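You operate a simulated robot arm through the tools that you are given. There is no shell and no other tool. Be economical: measure what you need, move in short steps, check, and stop when the job is done.

You run a simulated robot arm. Do the job below in one go: nothing can be reset, and whatever is moved stays where it is left.

Task
Swap the yellow spacer for the ticket's one and emboss the green sheet.
Fine: the yellow spacer goes in the grey bay; one pull of the lever, the bed stays in. Set down upright: what you pick out.

It is judged by the outcome, as a careful person would: the job done as asked, and still so three seconds after it is handed in. It fails if anything else is knocked over, pushed out of place, dropped, spilled or broken. Flat cloth is picked up by pressing the open fingertips on it (5 to 10 N) and closing them slowly along it; thin cloth reads only 2 to 8 mm in the jaws.

Robot
A 7-joint arm with a two-finger parallel gripper, fixed in place. Base frame: the origin is at the foot of the arm, x ahead of it, y to its left, z up; the work surface is at about z = 850. Lengths are in mm, angles in rad, forces in N, time in s.
With the tool pointing down near the work surface it reaches from about 300 to 700 mm from the base axis. Its first joint turns from -1.152 to 1.152 rad. Payload 1.57 kg.
The TCP is the grasp point between the finger pads, 30 mm short of the fingertips. In the tool frame z runs along the fingers and y along their closing line. Largest opening 110 mm; finger width 24, thickness 12; the body of the gripper, 48 by 112 mm, starts 78 mm behind the TCP.
Orientation is that of the tool frame in the base frame, as a unit quaternion [w, x, y, z]. With the fingers straight down and closing along the base's y, the tool's x points along the base's -x, its y along +y and its z along -z.

Tools
- The arm moves only by the tool step_arm. Its argument "targets" is a list of rows, each a list of 7 numbers: the turn, a rotation vector about the tool's x, y, z in rad, then the shift along the tool's x, y, z in mm, then the gripper command, from -1 (shut) to 1 (fully open), values between in proportion. In form: [[ax, ay, az, dx, dy, dz, jaw], ...]. A call has 1 to 10 rows; each row is the pose to reach, as a shift and turn from the pose commanded when the call began, along the tool's axes at that moment. Each row takes 0.2 s and may step no farther than 50 mm and 0.15 rad from the row before; otherwise, or with a gripper value out of range, the whole call is refused. Where a pose cannot be reached the arm comes as near as it can. A force on the tool above 90 N (or 10 N above the force at the start of the call, whichever is more), or a blocked arm, ends the call early, and 0.2 s more pass. The fingers move at their own pace (about 108 mm/s each) and stop on an object; they squeeze with about 41 N. The grip force told is the motor's: it shows also when the fingers shut on nothing. Time passes only in rows, and 0.2 s behind the last, so rows that repeat a pose let the fingers close. It gives the time, the measured TCP pose, the force on the tool (base axes), the opening and the grip force at its end, in the units of the frame above (readings bear some noise), with the torque about the TCP (base axes, N m) and any sound that the robot's microphone picked up.
- Cameras (640 x 400 px; columns grow to the right, rows downward): "scene" is fixed at [165.9, -388.3, 1416.2]; the picture's right is [0.77, -0.64, 0.00], its down [-0.30, -0.36, -0.88] and it looks along [0.56, 0.68, -0.47] (base axes); focal length 231 px, centre (320, 200). "wrist" rides on the gripper at [70, 16, -141] in the tool frame; the picture's right is [-0.23, 0.97, 0.00], its down [-0.85, -0.20, -0.48] and it looks along [-0.47, -0.11, 0.88] (tool axes); focal length 222 px, centre (320, 200). There is no depth. A picture from a camera that has moved, and an enlarged one, comes with that camera's place and axes in the base frame and with its lens.
- capture(camera): a new picture of that camera. It takes no simulated time.
- inspect(camera, box): a new picture of the part [left, top, right, bottom] of that camera's present view, enlarged. It takes no simulated time.
- finish_job(): hands the job in; it is judged then, once.

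Work in short steps. Places have to be worked out from the pictures, the camera data and where the tool is seen: move nearer, look again, correct. Check each grasp and each placing, and mend what went wrong. You have 120 turns and 76 pictures in all, those below and enlarged ones among them. Open the gripper and draw the arm clear of the work before you hand the job in, unless the task says otherwise; then end with one line.

The tools are called after ">>>" by a JSON object that holds its "method" and its "body". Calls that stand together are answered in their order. step_arm: Moves the arm, as the interface text tells. Its arguments: {"type":"object","properties":{"targets":{"type":"array","items":{"type":"array","items":{"type":"number"}}}},"required":["targets"]} The other tools are called the same way: capture (camera) takes a picture; inspect (camera, box) takes an enlarged picture of a part of a camera's view; finish_job () hands the job in.

At the start:

```text
clock: 0.0
ee_pos: [363.4, 38.7, 1271.1]
tcp_rot: [0.0, 0.001, 1.0, 0.0]
contact_force: [0.5, -0.8, -0.5]
moment: [0.03, -0.03, 0.02]
width: 109.7
grip_force: 0.1
```

scene: 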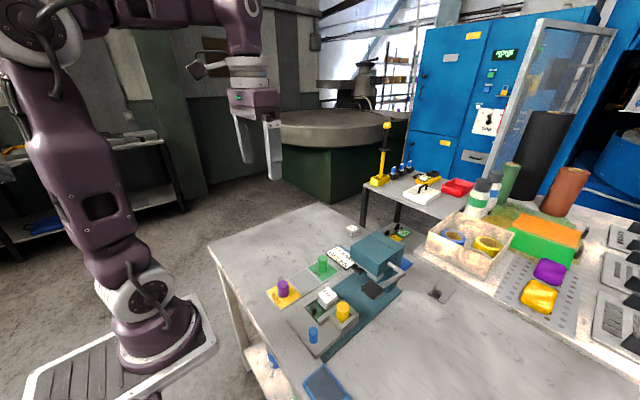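
wrist: 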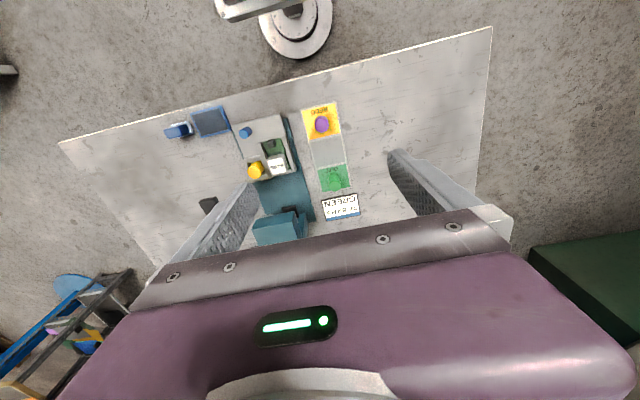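

The table holds a press, with spacers, bays and a ticket. I'll enlarge both views to read the details.

>>> {"method": "inspect", "body": {"camera": "scene", "box": [250, 210, 450, 400]}}

>>> {"method": "inspect", "body": {"camera": "wrist", "box": [150, 80, 390, 250]}}

```text
2.11 times, centred on (350, 305) of scene
camera zoom: at [165.9, -388.3, 1416.2], right [0.77, -0.64, 0.0], down [-0.3, -0.36, -0.88], along [0.56, 0.68, -0.47], focal length 486 px, centre (257, -21)
```

zoom: 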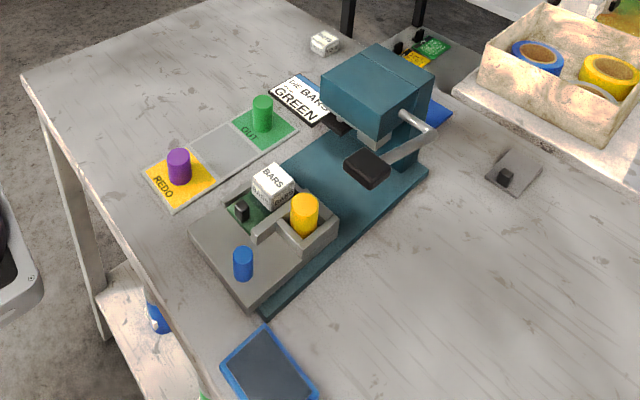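

```text
2.35 times, centred on (270, 165) of wrist
camera zoom: at [294.3, 54.8, 1412.9], right [0.23, 0.97, 0.0], down [0.85, -0.2, 0.48], along [0.47, -0.11, -0.88], focal length 523 px, centre (438, 282)
```

zoom: 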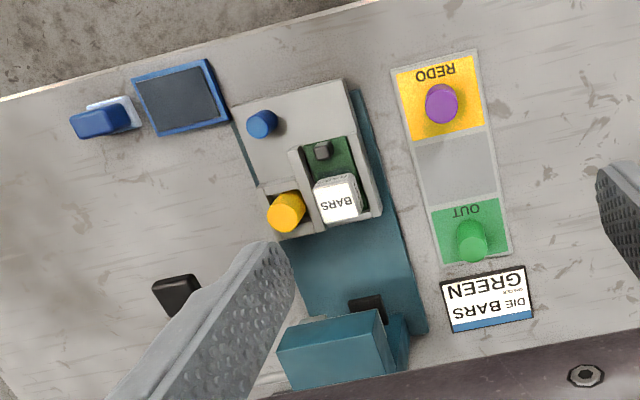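

The ticket reads DIE BARS / GREEN. The yellow spacer is in the bed, the green one on the OUT pad and the purple one on REDO. I'll move nearer and lower for a sharper view.

>>> {"method": "step_arm", "body": {"targets": [[0, 0, 0, 8, -24, 30, 1], [0, 0, 0, 16, -48, 60, 1], [0, 0, 0, 24, -72, 90, 1], [0, 0, 0, 32, -96, 120, 1], [0, 0, 0, 40, -120, 150, 1], [0, 0, 0, 40, -120, 150, 1]]}}

>>> {"method": "capture", "body": {"camera": "wrist"}}

```text
clock: 1.4
ee_pos: [324.7, -82.6, 1121.5]
tcp_rot: [0.0, 0.001, 1.0, 0.0]
contact_force: [0.1, -0.4, 0.2]
moment: [0.0, -0.01, 0.03]
width: 110.1
grip_force: 0.0
```

```text
71 pictures are left
camera wrist: at [255.0, -66.1, 1263.7], right [0.23, 0.97, 0.0], down [0.85, -0.2, 0.48], along [0.47, -0.11, -0.88], focal length 222 px, centre (320, 200)
```

wrist: 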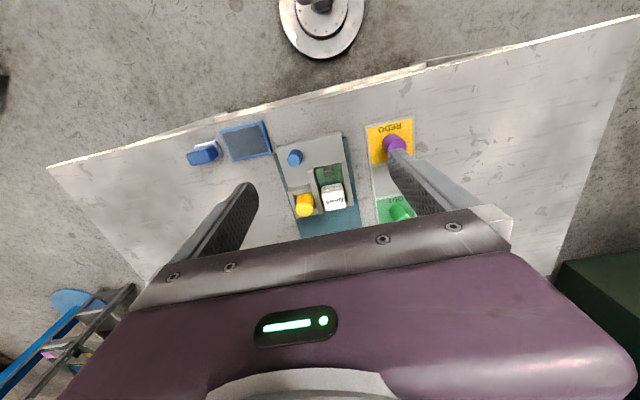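

>>> {"method": "inspect", "body": {"camera": "wrist", "box": [260, 120, 420, 240]}}

>>> {"method": "inspect", "body": {"camera": "scene", "box": [285, 210, 425, 360]}}

```text
3.33 times, centred on (340, 180) of wrist
camera zoom: at [255.0, -66.1, 1263.7], right [0.23, 0.97, 0.0], down [0.85, -0.2, 0.48], along [0.47, -0.11, -0.88], focal length 740 px, centre (253, 267)
```

zoom: 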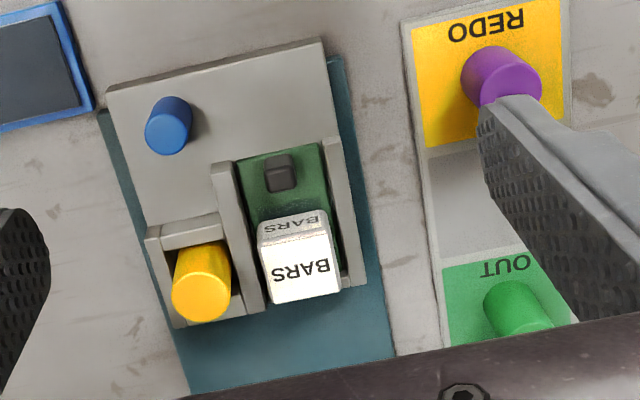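

```text
2.67 times, centred on (355, 285) of scene
camera zoom: at [165.9, -388.4, 1416.2], right [0.77, -0.64, 0.0], down [-0.3, -0.36, -0.88], along [0.56, 0.68, -0.47], focal length 616 px, centre (227, -27)
```

zoom: 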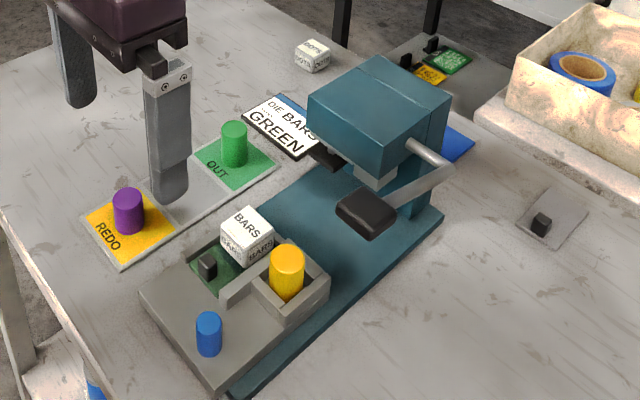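

Before touching anything I'll look closer at the far tray with the green and yellow pieces, the loose plate, and the press head.

>>> {"method": "inspect", "body": {"camera": "scene", "box": [340, 215, 420, 265]}}

>>> {"method": "inspect", "body": {"camera": "scene", "box": [400, 260, 480, 310]}}

>>> {"method": "inspect", "body": {"camera": "scene", "box": [280, 270, 376, 360]}}

```text
8.00 times, centred on (380, 240) of scene
camera zoom: at [165.9, -388.4, 1416.2], right [0.77, -0.64, 0.0], down [-0.3, -0.36, -0.88], along [0.56, 0.68, -0.47], focal length 1846 px, centre (-160, -120)
```

zoom: 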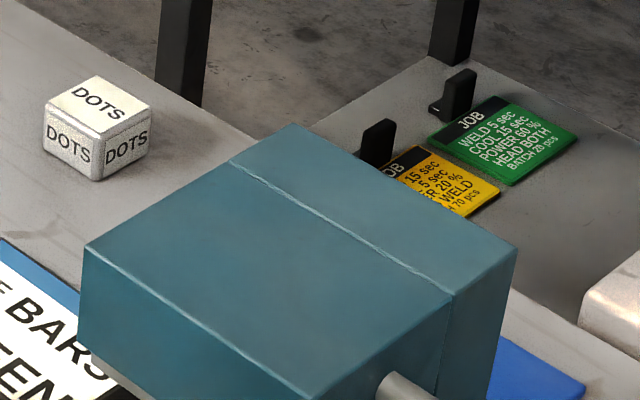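

```text
8.00 times, centred on (440, 285) of scene
camera zoom: at [165.9, -388.4, 1416.2], right [0.77, -0.64, 0.0], down [-0.3, -0.36, -0.88], along [0.56, 0.68, -0.47], focal length 1846 px, centre (-640, -480)
```

zoom: 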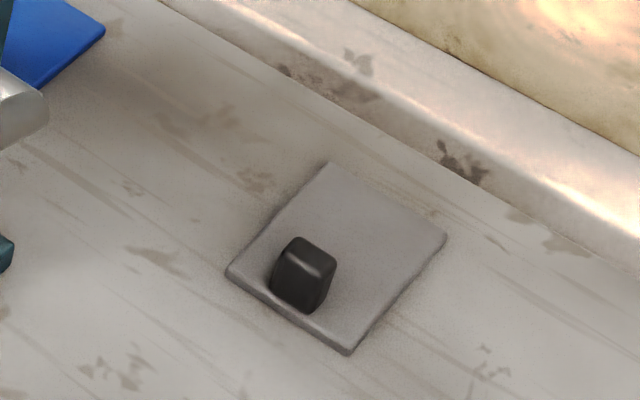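

```text
4.44 times, centred on (328, 315) of scene
camera zoom: at [165.9, -388.4, 1416.2], right [0.77, -0.64, 0.0], down [-0.3, -0.36, -0.88], along [0.56, 0.68, -0.47], focal length 1026 px, centre (284, -311)
```

zoom: 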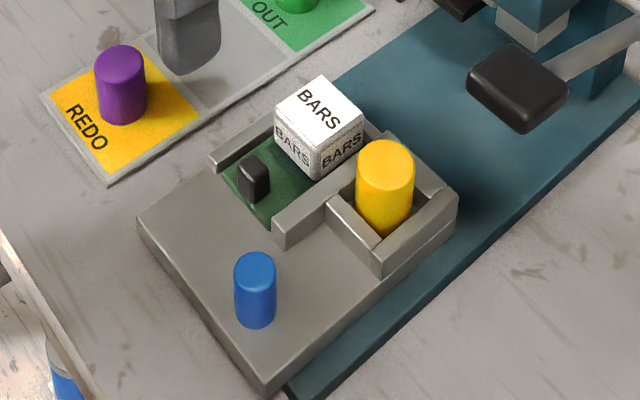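

The green sheet and BARS die are already in the bed, so only the spacer changes; yellow's top is near (443,-138,931). The lever handle is near (454,-202,1039), so I'll close along x to stay clear of it. I'm turning the tool +90° and moving in to look.

>>> {"method": "step_arm", "body": {"targets": [[0, 0, 0.15, -12, 2, 6, 1], [0, 0, 0.3, -24, 4, 12, 1], [0, 0, 0.45, -36, 6, 18, 1], [0, 0, 0.6, -48, 8, 24, 1], [0, 0, 0.75, -60, 10, 30, 1], [0, 0, 0.9, -72, 12, 36, 1], [0, 0, 1.05, -84, 14, 42, 1], [0, 0, 1.2, -96, 16, 48, 1], [0, 0, 1.35, -108, 19, 54, 1], [0, 0, 1.5, -118, 22, 60, 1]]}}

>>> {"method": "step_arm", "body": {"targets": [[0, 0, 0.0708, 0, 0, 0, 1], [0, 0, 0.0708, 0, 0, 0, 1]]}}

>>> {"method": "capture", "body": {"camera": "wrist"}}

```text
clock: 3.6
ee_pos: [440.5, -59.3, 1060.7]
tcp_rot: [0.001, 0.683, 0.73, 0.0]
contact_force: [0.0, 0.2, 1.0]
moment: [-0.02, 0.02, -0.02]
width: 110.1
grip_force: 0.0
```

```text
clock: 4.2
ee_pos: [440.2, -60.2, 1061.1]
tcp_rot: [0.0, 0.708, 0.706, 0.0]
contact_force: [0.3, -0.3, -0.6]
moment: [-0.02, 0.04, 0.0]
width: 110.0
grip_force: 0.1
```

```text
65 pictures are left
camera wrist: at [458.0, 10.3, 1202.4], right [0.97, -0.23, 0.0], down [-0.2, -0.85, 0.48], along [-0.11, -0.47, -0.88], focal length 222 px, centre (320, 200)
```

wrist: 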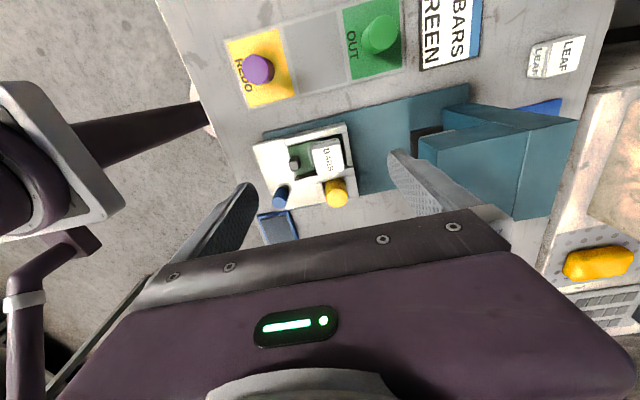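

The turn worked. Enlarging the bed and pads to pin down positions.

>>> {"method": "inspect", "body": {"camera": "wrist", "box": [240, 110, 400, 220]}}

>>> {"method": "inspect", "body": {"camera": "wrist", "box": [220, 0, 420, 120]}}

```text
3.64 times, centred on (320, 165) of wrist
camera zoom: at [458.0, 10.3, 1202.4], right [0.97, -0.23, 0.0], down [-0.2, -0.85, 0.48], along [-0.11, -0.47, -0.88], focal length 808 px, centre (320, 327)
```

zoom: 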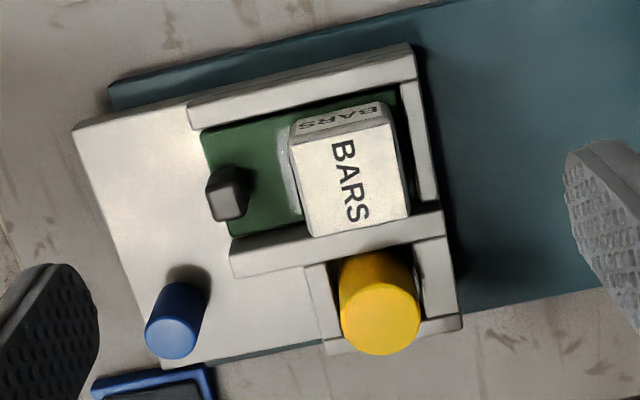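

```text
3.20 times, centred on (320, 60) of wrist
camera zoom: at [458.0, 10.3, 1202.4], right [0.97, -0.23, 0.0], down [-0.2, -0.85, 0.48], along [-0.11, -0.47, -0.88], focal length 711 px, centre (320, 648)
```

zoom: 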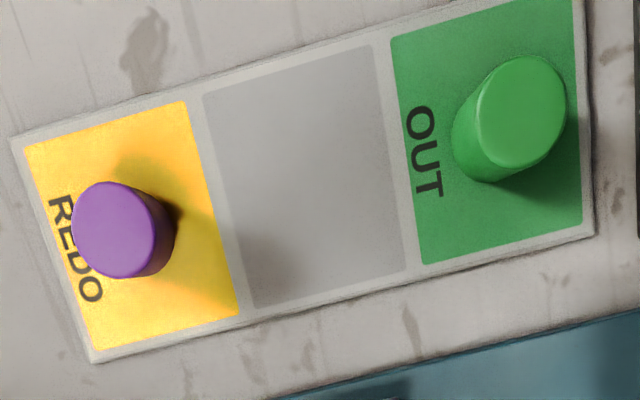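

Yellow top is about (445,-138,931) and the cell walls top out near 895. I'll check the press head's extent before lowering next to it.

>>> {"method": "inspect", "body": {"camera": "wrist", "box": [380, 70, 600, 230]}}

>>> {"method": "inspect", "body": {"camera": "scene", "box": [340, 225, 430, 315]}}

```text
2.50 times, centred on (490, 150) of wrist
camera zoom: at [458.0, 10.3, 1202.4], right [0.97, -0.23, 0.0], down [-0.2, -0.85, 0.48], along [-0.11, -0.47, -0.88], focal length 555 px, centre (-105, 325)
```

zoom: 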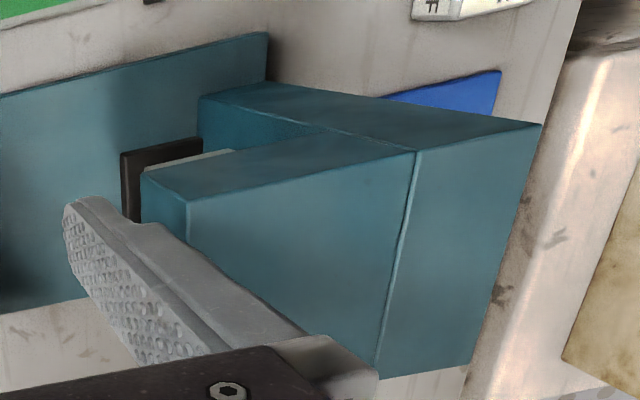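

```text
4.44 times, centred on (385, 270) of scene
camera zoom: at [165.9, -388.3, 1416.2], right [0.77, -0.64, 0.0], down [-0.3, -0.36, -0.88], along [0.56, 0.68, -0.47], focal length 1026 px, centre (31, -111)
```

zoom: 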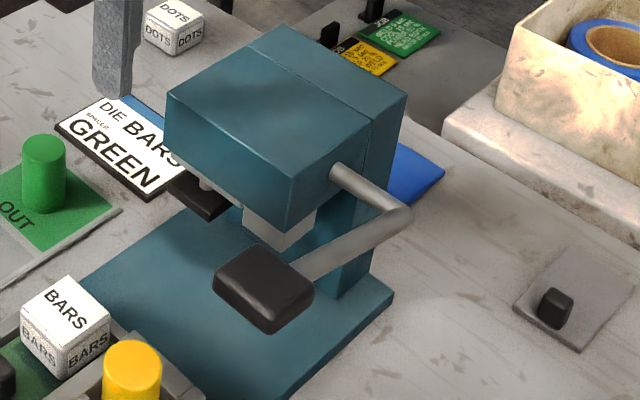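

The head front is at x≈539 (top ~1020), leaving clearance. I'll move over the yellow spacer with a ~70 mm opening and check alignment.

>>> {"method": "step_arm", "body": {"targets": [[0, 0, 0, -26, 2, 0, 0.27], [0, 0, 0, -52, 3, 0, 0.27], [0, 0, 0, -78, 5, 0, 0.27], [0, 0, 0, -78, 5, 40, 0.27], [0, 0, 0, -78, 5, 80, 0.27], [0, 0, 0, -78, 5, 80, 0.27]]}}

>>> {"method": "inspect", "body": {"camera": "scene", "box": [280, 215, 430, 365]}}

>>> {"method": "capture", "body": {"camera": "wrist"}}

```text
clock: 5.6
ee_pos: [445.1, -137.2, 980.8]
tcp_rot: [0.0, 0.707, 0.707, 0.0]
contact_force: [-0.5, 0.1, 0.2]
moment: [0.01, 0.01, -0.03]
width: 69.8
grip_force: 0.0
```

```text
2.67 times, centred on (355, 290) of scene
camera zoom: at [165.9, -388.4, 1416.2], right [0.77, -0.64, 0.0], down [-0.3, -0.36, -0.88], along [0.56, 0.68, -0.47], focal length 616 px, centre (227, -40)
```

zoom: 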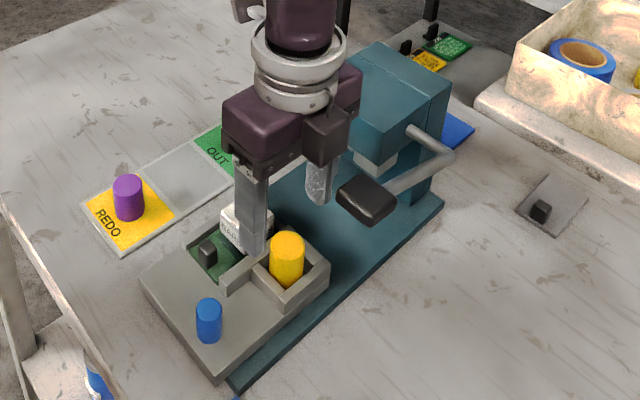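

```text
59 pictures are left
camera wrist: at [462.6, -67.3, 1122.4], right [0.97, -0.23, 0.0], down [-0.2, -0.85, 0.48], along [-0.11, -0.47, -0.88], focal length 222 px, centre (320, 200)
```

wrist: 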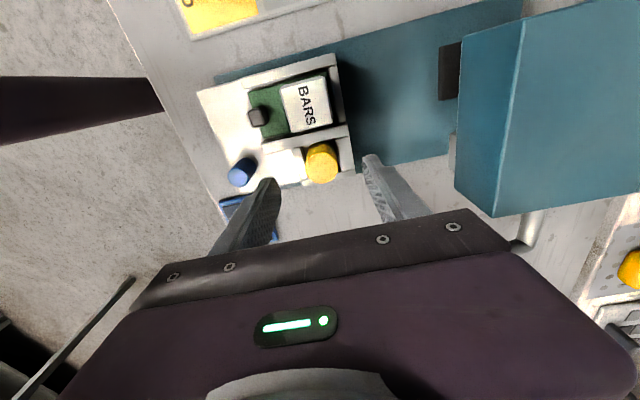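

The view confirms yellow at about (447,-134), with the body roughly 25 mm clear of the lever handle. Lowering so the tips stay just above the cell walls, then closing.

>>> {"method": "step_arm", "body": {"targets": [[0, 0, 0, 3, 2, 20, 0.27], [0, 0, 0, 3, 2, 40, 0.27], [0, 0, 0, 3, 2, 47, 0.27], [0, 0, 0, 3, 2, 47, 0.27]]}}

>>> {"method": "inspect", "body": {"camera": "scene", "box": [300, 250, 400, 350]}}

>>> {"method": "inspect", "body": {"camera": "wrist", "box": [220, 80, 420, 230]}}

```text
clock: 6.6
ee_pos: [449.4, -134.0, 934.3]
tcp_rot: [0.001, 0.707, 0.707, 0.0]
contact_force: [0.4, -0.3, 1.0]
moment: [-0.01, 0.0, 0.0]
width: 70.0
grip_force: 0.0
```

```text
4.00 times, centred on (350, 300) of scene
camera zoom: at [165.9, -388.4, 1416.2], right [0.77, -0.64, 0.0], down [-0.3, -0.36, -0.88], along [0.56, 0.68, -0.47], focal length 923 px, centre (200, -200)
```

zoom: 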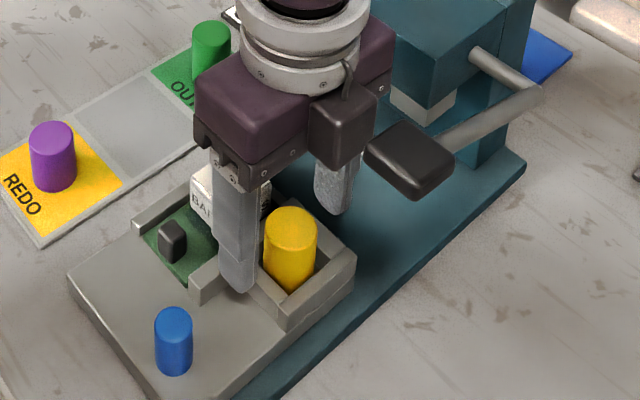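

```text
2.67 times, centred on (320, 155) of wrist
camera zoom: at [465.8, -64.6, 1075.1], right [0.97, -0.23, 0.0], down [-0.2, -0.86, 0.48], along [-0.11, -0.47, -0.88], focal length 592 px, centre (320, 320)
```

zoom: 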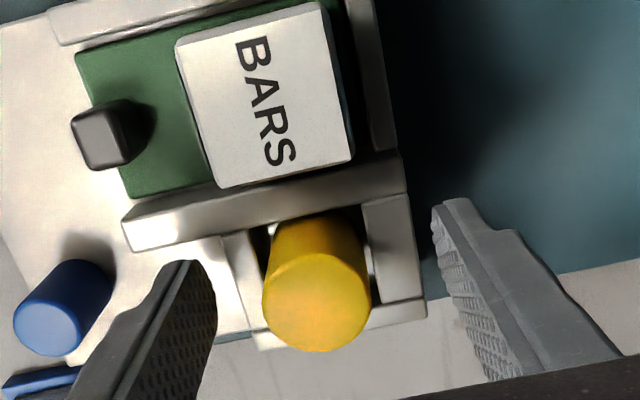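

Fingers straddle the spacer and are aligned. Closing, then checking the reading.

>>> {"method": "step_arm", "body": {"targets": [[0, 0, 0, 0, 0, 0, -0.2], [0, 0, 0, 0, 0, 0, -0.4], [0, 0, 0, 0, 0, 0, -0.6], [0, 0, 0, 0, 0, 0, -1], [0, 0, 0, 0, 0, 0, -1]]}}

```text
clock: 7.8
ee_pos: [449.7, -135.2, 934.4]
tcp_rot: [0.0, 0.707, 0.707, 0.0]
contact_force: [-0.2, 0.2, 0.4]
moment: [0.03, -0.04, 0.02]
width: 31.4
grip_force: 39.6
```

Gripped (31 mm). Lifting straight up first and checking.

>>> {"method": "step_arm", "body": {"targets": [[0, 0, 0, 0, 0, -15, -1], [0, 0, 0, 0, 0, -40, -1], [0, 0, 0, 0, 0, -80, -1], [0, 0, 0, 0, 0, -80, -1]]}}

>>> {"method": "inspect", "body": {"camera": "scene", "box": [280, 230, 400, 350]}}

```text
clock: 8.8
ee_pos: [448.4, -132.8, 1016.4]
tcp_rot: [0.001, 0.707, 0.707, -0.001]
contact_force: [0.1, 0.1, -0.4]
moment: [0.02, 0.0, -0.01]
width: 0.0
grip_force: 20.8
```

```text
3.33 times, centred on (340, 290) of scene
camera zoom: at [165.9, -388.3, 1416.2], right [0.77, -0.64, 0.0], down [-0.3, -0.36, -0.88], along [0.56, 0.68, -0.47], focal length 769 px, centre (253, -100)
```

zoom: 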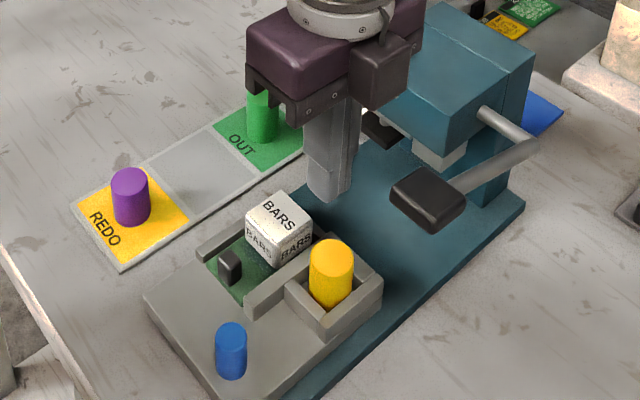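

The fingers slipped off and the spacer is still standing in its cell, so I held it too high. I'll touch its top lightly with the shut fingertips to measure the height.

>>> {"method": "step_arm", "body": {"targets": [[0, 0, 0, 0, 0, 25, -1], [0, 0, 0, 0, 0, 47, -1], [0, 0, 0, 0, 0, 47, -1]]}}

>>> {"method": "step_arm", "body": {"targets": [[0, 0, 0, 0, 0, 4, -1], [0, 0, 0, 0, 0, 4, -1]]}}

>>> {"method": "step_arm", "body": {"targets": [[0, 0, 0, 0, 0, 4, -1], [0, 0, 0, 0, 0, 4, -1]]}}

```text
clock: 9.6
ee_pos: [449.1, -134.2, 968.5]
tcp_rot: [0.0, 0.707, 0.707, 0.0]
contact_force: [0.5, -0.1, -0.3]
moment: [0.02, -0.03, 0.0]
width: 0.1
grip_force: 21.1
```

```text
clock: 10.2
ee_pos: [449.6, -133.7, 964.0]
tcp_rot: [0.0, 0.707, 0.707, 0.001]
contact_force: [-0.6, 0.2, -0.2]
moment: [-0.02, 0.0, 0.01]
width: 0.2
grip_force: 21.3
```

```text
clock: 10.8
ee_pos: [449.6, -134.3, 959.6]
tcp_rot: [0.001, 0.707, 0.707, -0.001]
contact_force: [0.3, 0.0, -0.3]
moment: [0.02, -0.03, 0.0]
width: 0.1
grip_force: 21.2
```

Tips are at about 930 with no contact yet; I'll keep lowering by 4 mm.

>>> {"method": "step_arm", "body": {"targets": [[0, 0, 0, 0, 0, 3, -1], [0, 0, 0, 0, 0, 3, -1]]}}

>>> {"method": "step_arm", "body": {"targets": [[0, 0, 0, 0, 0, 3, -1], [0, 0, 0, 0, 0, 3, -1]]}}

>>> {"method": "inspect", "body": {"camera": "scene", "box": [300, 260, 380, 340]}}

>>> {"method": "inspect", "body": {"camera": "wrist", "box": [240, 100, 400, 220]}}

```text
clock: 11.4
ee_pos: [450.7, -134.0, 955.8]
tcp_rot: [0.0, 0.707, 0.707, 0.0]
contact_force: [-0.8, 0.2, -0.1]
moment: [-0.03, -0.04, 0.0]
width: 0.4
grip_force: 21.2
```

```text
clock: 12.0
ee_pos: [449.0, -134.8, 954.9]
tcp_rot: [0.001, 0.707, 0.707, 0.001]
contact_force: [-0.7, 3.0, 43.4]
moment: [0.01, 0.04, 0.01]
width: 0.0
grip_force: 21.3
```

```text
5.00 times, centred on (340, 300) of scene
camera zoom: at [165.3, -388.1, 1416.3], right [0.77, -0.64, 0.0], down [-0.3, -0.36, -0.88], along [0.56, 0.68, -0.47], focal length 1154 px, centre (220, -300)
```

zoom: 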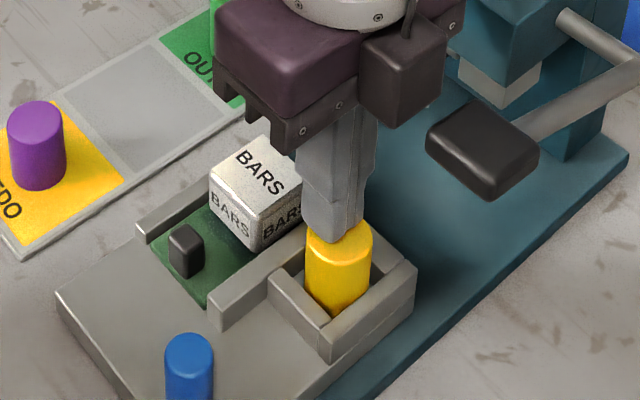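

```text
3.33 times, centred on (320, 160) of wrist
camera zoom: at [465.5, -64.6, 1096.2], right [0.97, -0.23, 0.0], down [-0.2, -0.85, 0.48], along [-0.11, -0.47, -0.88], focal length 740 px, centre (320, 333)
```

zoom: 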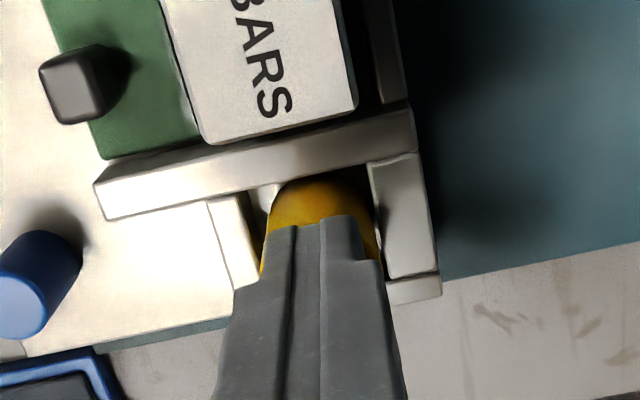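

Contact at TCP 955, so the spacer top is at about 925. I'll back off, open, recentre slightly toward -y, and go deeper toward the wall tops.

>>> {"method": "step_arm", "body": {"targets": [[0, 0, 0, 0, 0, -10, -1], [0, 0, 0, -3, -2, -20, 0.27], [0, 0, 0, -3, -2, -20, 0.27], [0, 0, 0, -3, -2, 0, 0.27], [0, 0, 0, -3, -2, 22, 0.27], [0, 0, 0, -3, -2, 22, 0.27]]}}

>>> {"method": "step_arm", "body": {"targets": [[0, 0, 0, 0, 0, 3, 0.27], [0, 0, 0, 0, 0, 3, 0.27]]}}

>>> {"method": "inspect", "body": {"camera": "scene", "box": [300, 260, 380, 340]}}

```text
clock: 13.4
ee_pos: [446.3, -136.8, 931.8]
tcp_rot: [0.0, 0.707, 0.707, 0.0]
contact_force: [-1.0, -0.2, -0.1]
moment: [0.0, 0.06, -0.03]
width: 69.8
grip_force: 0.0
```

```text
clock: 14.0
ee_pos: [446.7, -137.5, 928.7]
tcp_rot: [0.0, 0.707, 0.707, -0.001]
contact_force: [-0.7, 0.0, 0.4]
moment: [0.01, 0.0, 0.01]
width: 69.7
grip_force: 0.0
```

```text
5.00 times, centred on (340, 300) of scene
camera zoom: at [165.9, -388.4, 1416.2], right [0.77, -0.64, 0.0], down [-0.3, -0.36, -0.88], along [0.56, 0.68, -0.47], focal length 1154 px, centre (220, -300)
```

zoom: 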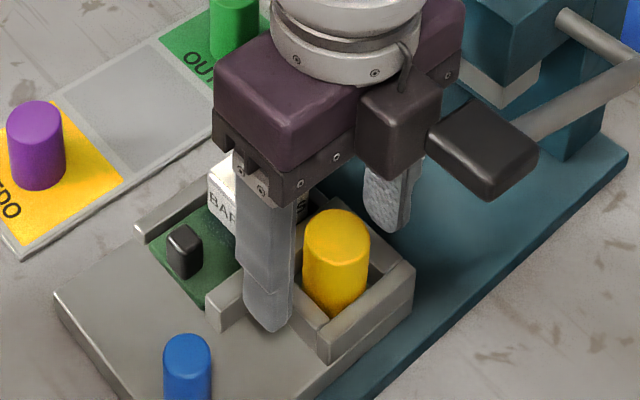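

No contact yet. I'll close to ~38 mm so the fingers sit over the walls, and feel downward for the wall tops.

>>> {"method": "step_arm", "body": {"targets": [[0, 0, 0, 0, 0, 0, 0], [0, 0, 0, 0, 0, 0, -0.3], [0, 0, 0, 0, 0, 0, -0.3], [0, 0, 0, 0, 0, 0, -0.3]]}}

>>> {"method": "step_arm", "body": {"targets": [[0, 0, 0, 0, 0, 3, -0.3], [0, 0, 0, 0, 0, 3, -0.3]]}}

>>> {"method": "inspect", "body": {"camera": "wrist", "box": [240, 100, 400, 220]}}

```text
clock: 15.0
ee_pos: [447.0, -137.8, 928.3]
tcp_rot: [0.0, 0.708, 0.706, -0.001]
contact_force: [-0.9, -0.2, 0.8]
moment: [0.0, 0.0, 0.01]
width: 38.4
grip_force: 0.0
```

```text
clock: 15.6
ee_pos: [448.0, -136.9, 927.7]
tcp_rot: [0.003, 0.707, 0.707, 0.001]
contact_force: [-1.6, 3.4, 79.3]
moment: [0.22, 1.87, -0.44]
width: 39.2
grip_force: 0.6
```

```text
3.33 times, centred on (320, 160) of wrist
camera zoom: at [463.1, -67.6, 1069.3], right [0.97, -0.23, 0.01], down [-0.2, -0.85, 0.48], along [-0.1, -0.47, -0.88], focal length 740 px, centre (320, 333)
```

zoom: 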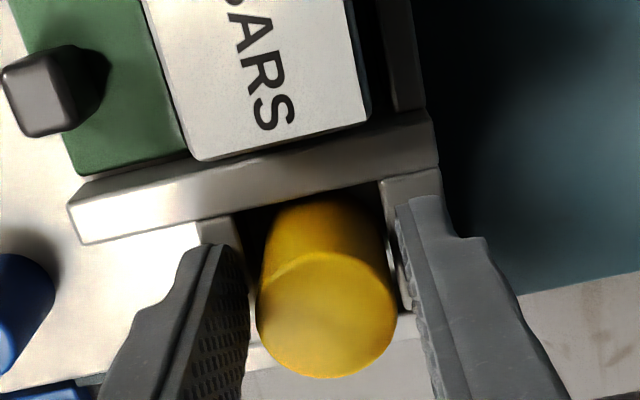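

That's the wall top (tips ~898). I'll rise 2 mm, shift 2 mm toward -y, close fully, then try a slow lift.

>>> {"method": "step_arm", "body": {"targets": [[0, 0, 0, 0, 0, -4, -0.3], [0, 0, 0, -2, 1, -4, -0.3], [0, 0, 0, -2, 1, -4, -0.5], [0, 0, 0, -2, 1, -4, -1], [0, 0, 0, -2, 1, -4, -1], [0, 0, 0, -2, 1, -4, -1], [0, 0, 0, -2, 1, -4, -1]]}}

>>> {"method": "step_arm", "body": {"targets": [[0, 0, 0, 0, 0, -2, -1], [0, 0, 0, 0, 0, -4, -1], [0, 0, 0, 0, 0, -6, -1]]}}

>>> {"method": "inspect", "body": {"camera": "scene", "box": [300, 260, 380, 340]}}

```text
clock: 17.2
ee_pos: [447.9, -138.6, 929.4]
tcp_rot: [0.0, 0.707, 0.708, 0.001]
contact_force: [-1.1, 7.2, -2.1]
moment: [0.32, 0.03, 0.04]
width: 30.5
grip_force: 39.6
```

```text
clock: 18.0
ee_pos: [447.1, -139.8, 935.9]
tcp_rot: [0.0, 0.707, 0.707, 0.001]
contact_force: [0.9, 10.2, -6.5]
moment: [0.5, 0.0, 0.03]
width: 30.7
grip_force: 39.3
```

```text
5.00 times, centred on (340, 300) of scene
camera zoom: at [166.0, -388.1, 1416.2], right [0.77, -0.64, 0.0], down [-0.3, -0.36, -0.88], along [0.56, 0.68, -0.47], focal length 1154 px, centre (220, -300)
```

zoom: 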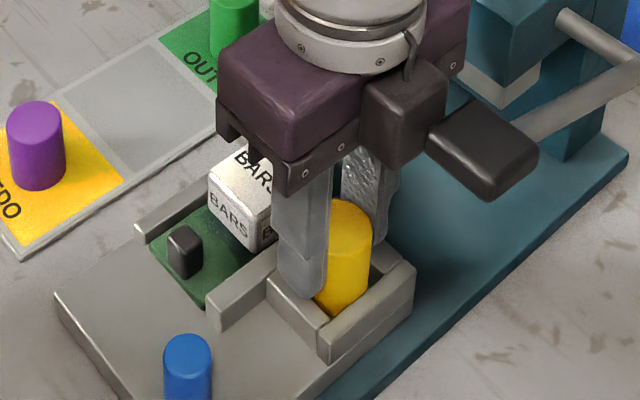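

The spacer is lifting with the grip holding; the +y force and moment suggest its lower end rubs the -y wall. I'll ease 1.5 mm toward +y and keep lifting slowly.

>>> {"method": "step_arm", "body": {"targets": [[0, 0, 0, 1, 0, 0, -1], [0, 0, 0, 1.5, 0, -2, -1], [0, 0, 0, 1.5, 0, -4, -1]]}}

>>> {"method": "inspect", "body": {"camera": "scene", "box": [300, 260, 380, 340]}}

```text
clock: 18.8
ee_pos: [447.8, -138.7, 939.2]
tcp_rot: [0.0, 0.707, 0.707, 0.0]
contact_force: [-0.2, -0.3, -2.6]
moment: [0.02, 0.01, -0.02]
width: 30.4
grip_force: 39.4
```

```text
5.00 times, centred on (340, 300) of scene
camera zoom: at [165.9, -388.4, 1416.2], right [0.77, -0.64, 0.0], down [-0.3, -0.36, -0.88], along [0.56, 0.68, -0.47], focal length 1154 px, centre (220, -300)
```

zoom: 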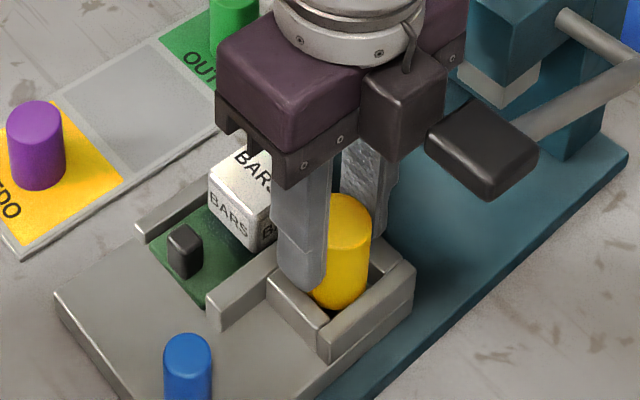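

Side force is gone, only the weight (~2.6 N) remains and the spacer is rising. Continuing the lift slowly.

>>> {"method": "step_arm", "body": {"targets": [[0, 0, 0, 0, 0, -4, -1], [0, 0, 0, 0, 0, -8, -1], [0, 0, 0, 0, 0, -12, -1], [0, 0, 0, 0, 0, -17, -1], [0, 0, 0, 0, 0, -22, -1], [0, 0, 0, 0, 0, -28, -1], [0, 0, 0, 0, 0, -34, -1], [0, 0, 0, 0, 0, -40, -1], [0, 0, 0, 0, 0, -46, -1], [0, 0, 0, 0, 0, -52, -1]]}}

>>> {"method": "inspect", "body": {"camera": "scene", "box": [290, 240, 390, 340]}}

```text
clock: 21.0
ee_pos: [448.1, -139.2, 993.1]
tcp_rot: [0.0, 0.707, 0.707, 0.0]
contact_force: [0.5, 0.1, -2.6]
moment: [0.0, -0.03, 0.01]
width: 30.3
grip_force: 39.5
```

```text
4.00 times, centred on (340, 290) of scene
camera zoom: at [165.9, -388.4, 1416.2], right [0.77, -0.64, 0.0], down [-0.3, -0.36, -0.88], along [0.56, 0.68, -0.47], focal length 923 px, centre (240, -160)
```

zoom: 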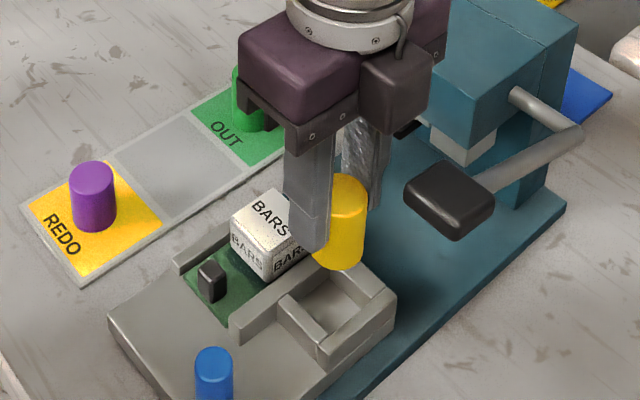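

The spacer is out. Raising a bit more and carrying it across to the grey bay at about (460,37).

>>> {"method": "step_arm", "body": {"targets": [[0, 0, 0, 0, 0, -20, -1], [0, 0, 0, 20, 2, -25, -1], [0, 0, 0, 50, 4, -25, -1], [0, 0, 0, 80, 6, -25, -1], [0, 0, 0, 110, 8, -25, -1], [0, 0, 0, 140, 10, -25, -1], [0, 0, 0, 165, 12, -25, -1], [0, 0, 0, 176, 12, -20, -1], [0, 0, 0, 176, 12, 0, -1], [0, 0, 0, 176, 12, 20, -1]]}}

>>> {"method": "capture", "body": {"camera": "wrist"}}

>>> {"method": "inspect", "body": {"camera": "scene", "box": [250, 220, 370, 320]}}

```text
clock: 23.2
ee_pos: [458.2, 37.6, 970.9]
tcp_rot: [-0.001, 0.707, 0.707, 0.0]
contact_force: [0.4, -1.0, -2.9]
moment: [0.01, 0.0, 0.0]
width: 30.2
grip_force: 39.8
```

```text
48 pictures are left
camera wrist: at [476.8, 107.6, 1111.9], right [0.97, -0.23, 0.0], down [-0.2, -0.85, 0.48], along [-0.11, -0.47, -0.88], focal length 222 px, centre (320, 200)
```

wrist: 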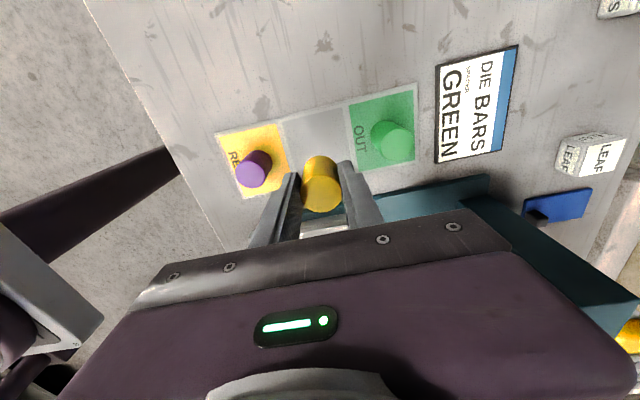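

```text
4.00 times, centred on (310, 270) of scene
camera zoom: at [166.0, -388.3, 1416.2], right [0.77, -0.64, 0.0], down [-0.3, -0.36, -0.88], along [0.56, 0.68, -0.47], focal length 923 px, centre (360, -80)
```

zoom: 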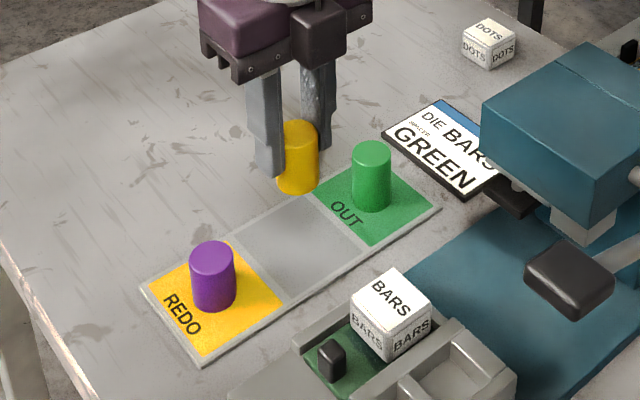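

Bay centre is confirmed at about (460,38), with neighbours well clear. Lowering to just above the expected contact (TCP ≈ 905).

>>> {"method": "step_arm", "body": {"targets": [[0, 0, 0, 0, 2, 20, -1], [0, 0, 0, 0, 2, 40, -1], [0, 0, 0, 0, 2, 58, -1], [0, 0, 0, 0, 2, 58, -1]]}}

>>> {"method": "step_arm", "body": {"targets": [[0, 0, 0, 0, 0, 3, -1], [0, 0, 0, 0, 0, 3, -1]]}}

>>> {"method": "step_arm", "body": {"targets": [[0, 0, 0, 0, 0, 2, -1], [0, 0, 0, 0, 0, 2, -1]]}}

>>> {"method": "inspect", "body": {"camera": "scene", "box": [260, 230, 360, 310]}}

```text
clock: 24.2
ee_pos: [459.9, 38.1, 913.4]
tcp_rot: [0.0, 0.708, 0.707, 0.0]
contact_force: [0.4, 0.1, -2.7]
moment: [0.0, 0.05, 0.02]
width: 30.2
grip_force: 39.5
```

```text
clock: 24.8
ee_pos: [460.1, 39.4, 910.6]
tcp_rot: [0.0, 0.707, 0.707, -0.001]
contact_force: [0.1, -0.3, -2.9]
moment: [-0.02, 0.02, -0.02]
width: 30.5
grip_force: 39.5
```

```text
clock: 25.4
ee_pos: [461.1, 38.0, 907.6]
tcp_rot: [0.0, 0.707, 0.707, 0.0]
contact_force: [0.1, -0.1, -2.3]
moment: [0.04, 0.03, 0.03]
width: 30.6
grip_force: 39.6
```

```text
5.00 times, centred on (310, 270) of scene
camera zoom: at [166.0, -388.3, 1416.2], right [0.77, -0.64, 0.0], down [-0.3, -0.36, -0.88], along [0.56, 0.68, -0.47], focal length 1154 px, centre (370, -150)
```

zoom: 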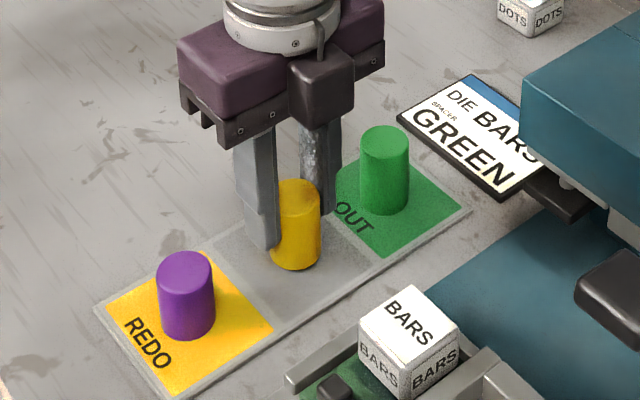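

Still hanging (only weight shows), close to the surface. Continuing in 2 mm steps.

>>> {"method": "step_arm", "body": {"targets": [[0, 0, 0, 0, 0, 2, -1], [0, 0, 0, 0, 0, 2, -1]]}}

>>> {"method": "step_arm", "body": {"targets": [[0, 0, 0, 0, 0, 1.5, -1], [0, 0, 0, 0, 0, 1.5, -1]]}}

```text
clock: 26.0
ee_pos: [460.4, 38.7, 906.4]
tcp_rot: [-0.001, 0.707, 0.707, 0.0]
contact_force: [0.3, -0.3, -3.4]
moment: [0.05, 0.0, 0.01]
width: 30.5
grip_force: 39.3
```

```text
clock: 26.6
ee_pos: [461.9, 38.0, 905.1]
tcp_rot: [-0.001, 0.707, 0.707, 0.0]
contact_force: [-1.0, 0.5, -3.3]
moment: [0.03, -0.02, 0.0]
width: 30.4
grip_force: 39.8
```

>>> {"method": "step_arm", "body": {"targets": [[0, 0, 0, 0, 0, 1.5, -1], [0, 0, 0, 0, 0, 1.5, -1]]}}

>>> {"method": "step_arm", "body": {"targets": [[0, 0, 0, 0, 0, 1.5, -1], [0, 0, 0, 0, 0, 1.5, -1]]}}

```text
clock: 27.2
ee_pos: [459.9, 37.7, 904.6]
tcp_rot: [0.001, 0.707, 0.707, 0.0]
contact_force: [0.6, 0.0, -3.2]
moment: [0.02, -0.01, 0.01]
width: 30.5
grip_force: 39.7
```

```text
clock: 27.8
ee_pos: [461.0, 37.6, 902.1]
tcp_rot: [0.0, 0.708, 0.707, 0.0]
contact_force: [-0.4, -0.4, -0.8]
moment: [0.0, 0.03, 0.0]
width: 30.8
grip_force: 40.1
```

Weight has just begun to come off (−0.8 N), so it is touching at TCP ≈ 902. I'll press another 0.8 mm, then open gently to ~46 mm.

>>> {"method": "step_arm", "body": {"targets": [[0, 0, 0, 0, 0, 0.8, -1], [0, 0, 0, 0, 0, 0.8, -1]]}}

>>> {"method": "step_arm", "body": {"targets": [[0, 0, 0, 0, 0, 0, -0.4], [0, 0, 0, 0, 0, 0, -0.3], [0, 0, 0, 0, 0, 0, -0.16], [0, 0, 0, 0, 0, 0, -0.16]]}}

>>> {"method": "step_arm", "body": {"targets": [[0, 0, 0, 0, 0, -20, -0.16], [0, 0, 0, 0, 0, -50, -0.16], [0, 0, 0, 0, 0, -75, -0.16], [0, 0, 0, 0, 0, -75, -0.16]]}}

>>> {"method": "inspect", "body": {"camera": "scene", "box": [260, 230, 360, 310]}}

>>> {"method": "capture", "body": {"camera": "wrist"}}

```text
clock: 28.4
ee_pos: [461.9, 38.3, 901.6]
tcp_rot: [0.0, 0.707, 0.707, 0.0]
contact_force: [-8.2, 3.7, 32.7]
moment: [-0.01, 0.24, -0.17]
width: 30.5
grip_force: 39.9
```

```text
clock: 29.4
ee_pos: [462.3, 37.4, 901.5]
tcp_rot: [0.0, 0.707, 0.707, 0.001]
contact_force: [-0.5, 0.8, 0.5]
moment: [-0.04, 0.01, -0.01]
width: 46.2
grip_force: 0.1
```

```text
clock: 30.4
ee_pos: [462.4, 37.4, 977.2]
tcp_rot: [0.0, 0.707, 0.707, 0.0]
contact_force: [0.5, -0.1, 0.6]
moment: [-0.02, -0.01, -0.01]
width: 46.3
grip_force: 0.0
```

```text
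5.00 times, centred on (310, 270) of scene
camera zoom: at [165.9, -388.4, 1416.2], right [0.77, -0.64, 0.0], down [-0.3, -0.36, -0.88], along [0.56, 0.68, -0.47], focal length 1154 px, centre (370, -150)
```

zoom: 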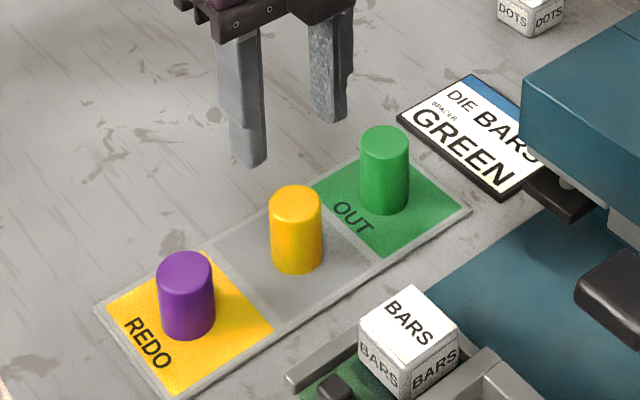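

```text
44 pictures are left
camera wrist: at [478.5, 107.6, 1118.5], right [0.97, -0.23, 0.0], down [-0.2, -0.85, 0.48], along [-0.11, -0.47, -0.88], focal length 222 px, centre (320, 200)
```

wrist: 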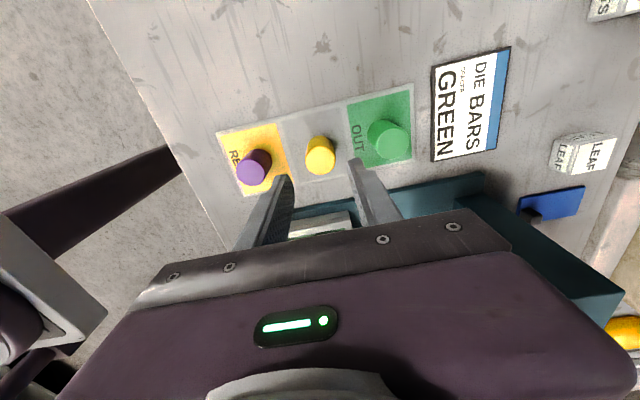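

Yellow stands upright in the grey bay. Green is at about (534,40) with its top near 901, so I'll move above it and lower to TCP ≈ 904, closing along x as before.

>>> {"method": "step_arm", "body": {"targets": [[0, 0, 0, 1, 36, 0, -0.1], [0, 0, 0, 2, 72, 0, -0.1], [0, 0, 0, 2, 72, 30, -0.1], [0, 0, 0, 2, 72, 30, -0.1]]}}

>>> {"method": "inspect", "body": {"camera": "scene", "box": [270, 220, 370, 300]}}

>>> {"method": "inspect", "body": {"camera": "wrist", "box": [220, 80, 420, 230]}}

```text
clock: 31.4
ee_pos: [534.0, 38.1, 946.7]
tcp_rot: [0.0, 0.707, 0.707, 0.0]
contact_force: [0.0, 0.9, -0.5]
moment: [-0.01, 0.01, 0.03]
width: 49.6
grip_force: 0.0
```

```text
5.00 times, centred on (320, 260) of scene
camera zoom: at [165.9, -388.4, 1416.2], right [0.77, -0.64, 0.0], down [-0.3, -0.36, -0.88], along [0.56, 0.68, -0.47], focal length 1154 px, centre (320, -100)
```

zoom: 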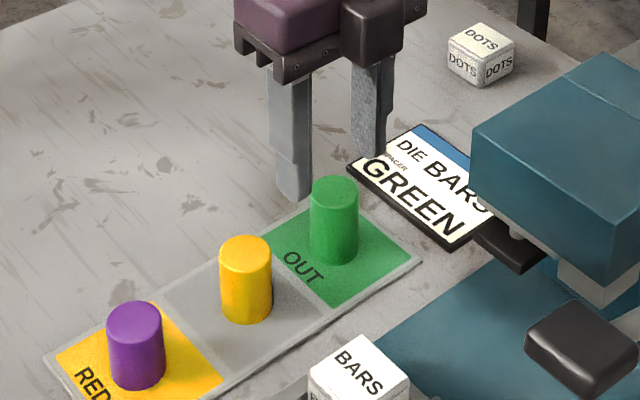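

```text
2.67 times, centred on (320, 155) of wrist
camera zoom: at [550.3, 108.9, 1088.6], right [0.97, -0.23, 0.0], down [-0.2, -0.86, 0.48], along [-0.11, -0.47, -0.88], focal length 592 px, centre (320, 320)
```

zoom: 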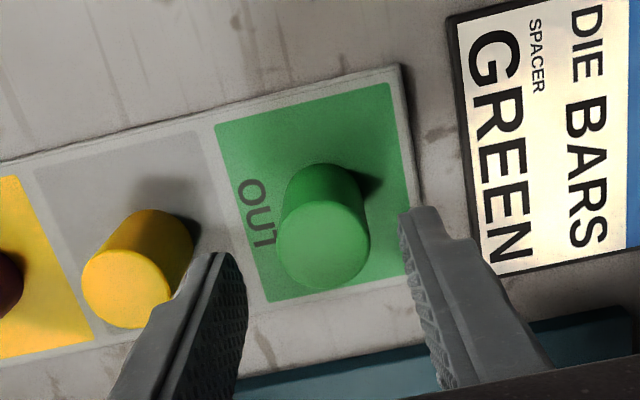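

Green sits centred between the fingers. Lowering to TCP ≈ 904 and closing.

>>> {"method": "step_arm", "body": {"targets": [[0, 0, 0, 0, 1, 20, -0.1], [0, 0, 0, 0, 1, 43, -0.1], [0, 0, 0, 0, 1, 43, -0.1]]}}

>>> {"method": "step_arm", "body": {"targets": [[0, 0, 0, 0, 0, 0, -0.3], [0, 0, 0, 0, 0, 0, -0.5], [0, 0, 0, 0, 0, 0, -1], [0, 0, 0, 0, 0, 0, -1], [0, 0, 0, 0, 0, 0, -1]]}}

>>> {"method": "step_arm", "body": {"targets": [[0, 0, 0, 0, 0, -3, -1], [0, 0, 0, 0, 0, -8, -1], [0, 0, 0, 0, 0, -14, -1], [0, 0, 0, 0, 0, -22, -1], [0, 0, 0, 0, 0, -30, -1], [0, 0, 0, 0, 0, -40, -1], [0, 0, 0, 0, 0, -55, -1], [0, 0, 0, 0, 0, -55, -1]]}}

>>> {"method": "inspect", "body": {"camera": "scene", "box": [270, 220, 370, 300]}}

```text
clock: 32.2
ee_pos: [534.7, 39.7, 904.3]
tcp_rot: [0.0, 0.707, 0.708, 0.0]
contact_force: [-0.4, 0.5, 0.3]
moment: [-0.02, 0.0, 0.03]
width: 49.5
grip_force: 0.0
```

```text
clock: 33.4
ee_pos: [535.0, 39.4, 905.3]
tcp_rot: [0.0, 0.707, 0.707, 0.001]
contact_force: [-0.6, 0.6, 0.0]
moment: [0.02, -0.01, 0.01]
width: 31.1
grip_force: 40.3
```

```text
clock: 35.2
ee_pos: [534.0, 40.0, 958.9]
tcp_rot: [0.0, 0.707, 0.707, 0.0]
contact_force: [-1.4, 0.1, -3.0]
moment: [0.0, -0.03, -0.01]
width: 30.7
grip_force: 39.9
```

```text
5.00 times, centred on (320, 260) of scene
camera zoom: at [166.0, -388.3, 1416.2], right [0.77, -0.64, 0.0], down [-0.3, -0.36, -0.88], along [0.56, 0.68, -0.47], focal length 1154 px, centre (320, -100)
```

zoom: 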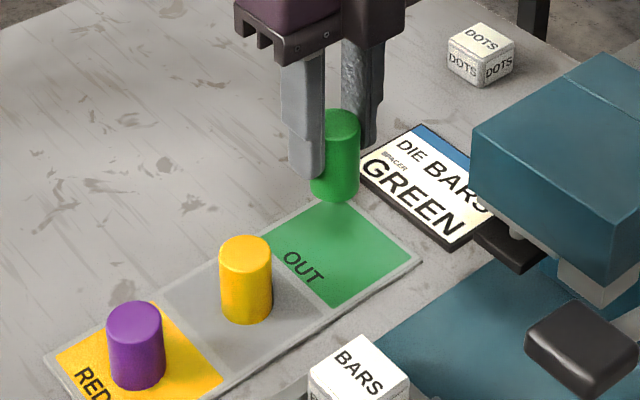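

Green is held (weight 3 N). Lifting, moving back to x≈448, then over the empty cell.

>>> {"method": "step_arm", "body": {"targets": [[0, 0, 0, 0, -10, -40, -1], [0, 0, 0, 0, -45, -51, -1], [0, 0, 0, 0, -86, -51, -1], [0, 0, 0, -35, -86, -51, -1], [0, 0, 0, -70, -86, -51, -1], [0, 0, 0, -105, -86, -51, -1], [0, 0, 0, -140, -86, -51, -1], [0, 0, 0, -165, -86, -51, -1], [0, 0, 0, -177, -86, -51, -1], [0, 0, 0, -177, -86, -45, -1]]}}

>>> {"method": "step_arm", "body": {"targets": [[0, 0, 0, 0, 0, 20, -1], [0, 0, 0, 0, 0, 35, -1], [0, 0, 0, 0, 0, 35, -1]]}}

>>> {"method": "inspect", "body": {"camera": "scene", "box": [310, 265, 380, 335]}}

>>> {"method": "inspect", "body": {"camera": "wrist", "box": [250, 100, 390, 210]}}

```text
clock: 37.4
ee_pos: [448.0, -138.1, 1003.6]
tcp_rot: [0.0, 0.707, 0.707, 0.0]
contact_force: [0.7, -0.2, -3.0]
moment: [0.02, 0.05, -0.04]
width: 31.0
grip_force: 40.6
```

```text
clock: 38.2
ee_pos: [447.7, -137.6, 967.3]
tcp_rot: [0.001, 0.707, 0.707, 0.0]
contact_force: [-0.6, 0.2, -3.4]
moment: [-0.01, -0.05, 0.02]
width: 31.0
grip_force: 39.8
```

```text
5.71 times, centred on (345, 300) of scene
camera zoom: at [166.0, -388.4, 1416.2], right [0.77, -0.64, 0.0], down [-0.3, -0.36, -0.88], along [0.56, 0.68, -0.47], focal length 1319 px, centre (177, -371)
```

zoom: 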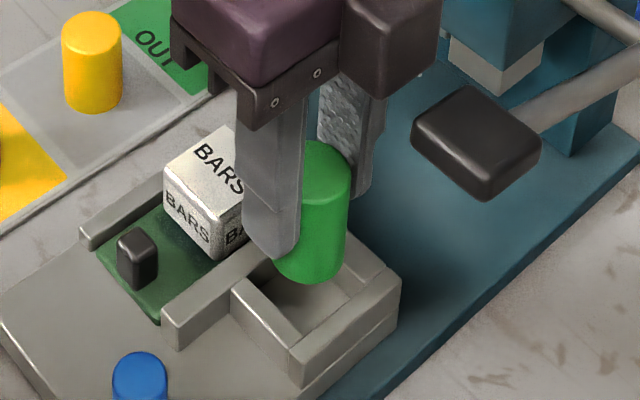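

```text
3.64 times, centred on (320, 155) of wrist
camera zoom: at [464.6, -67.7, 1108.5], right [0.97, -0.23, 0.0], down [-0.2, -0.85, 0.48], along [-0.11, -0.47, -0.88], focal length 808 px, centre (320, 364)
```

zoom: 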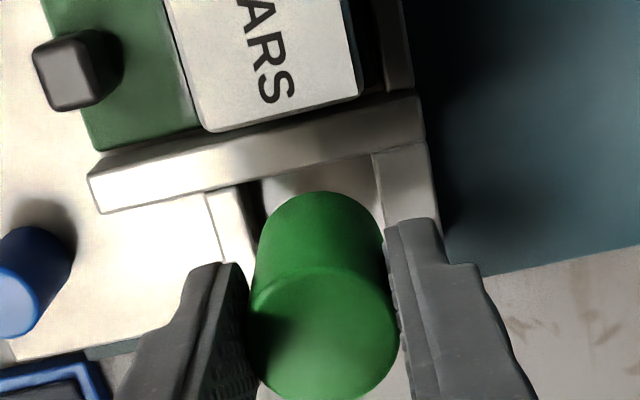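

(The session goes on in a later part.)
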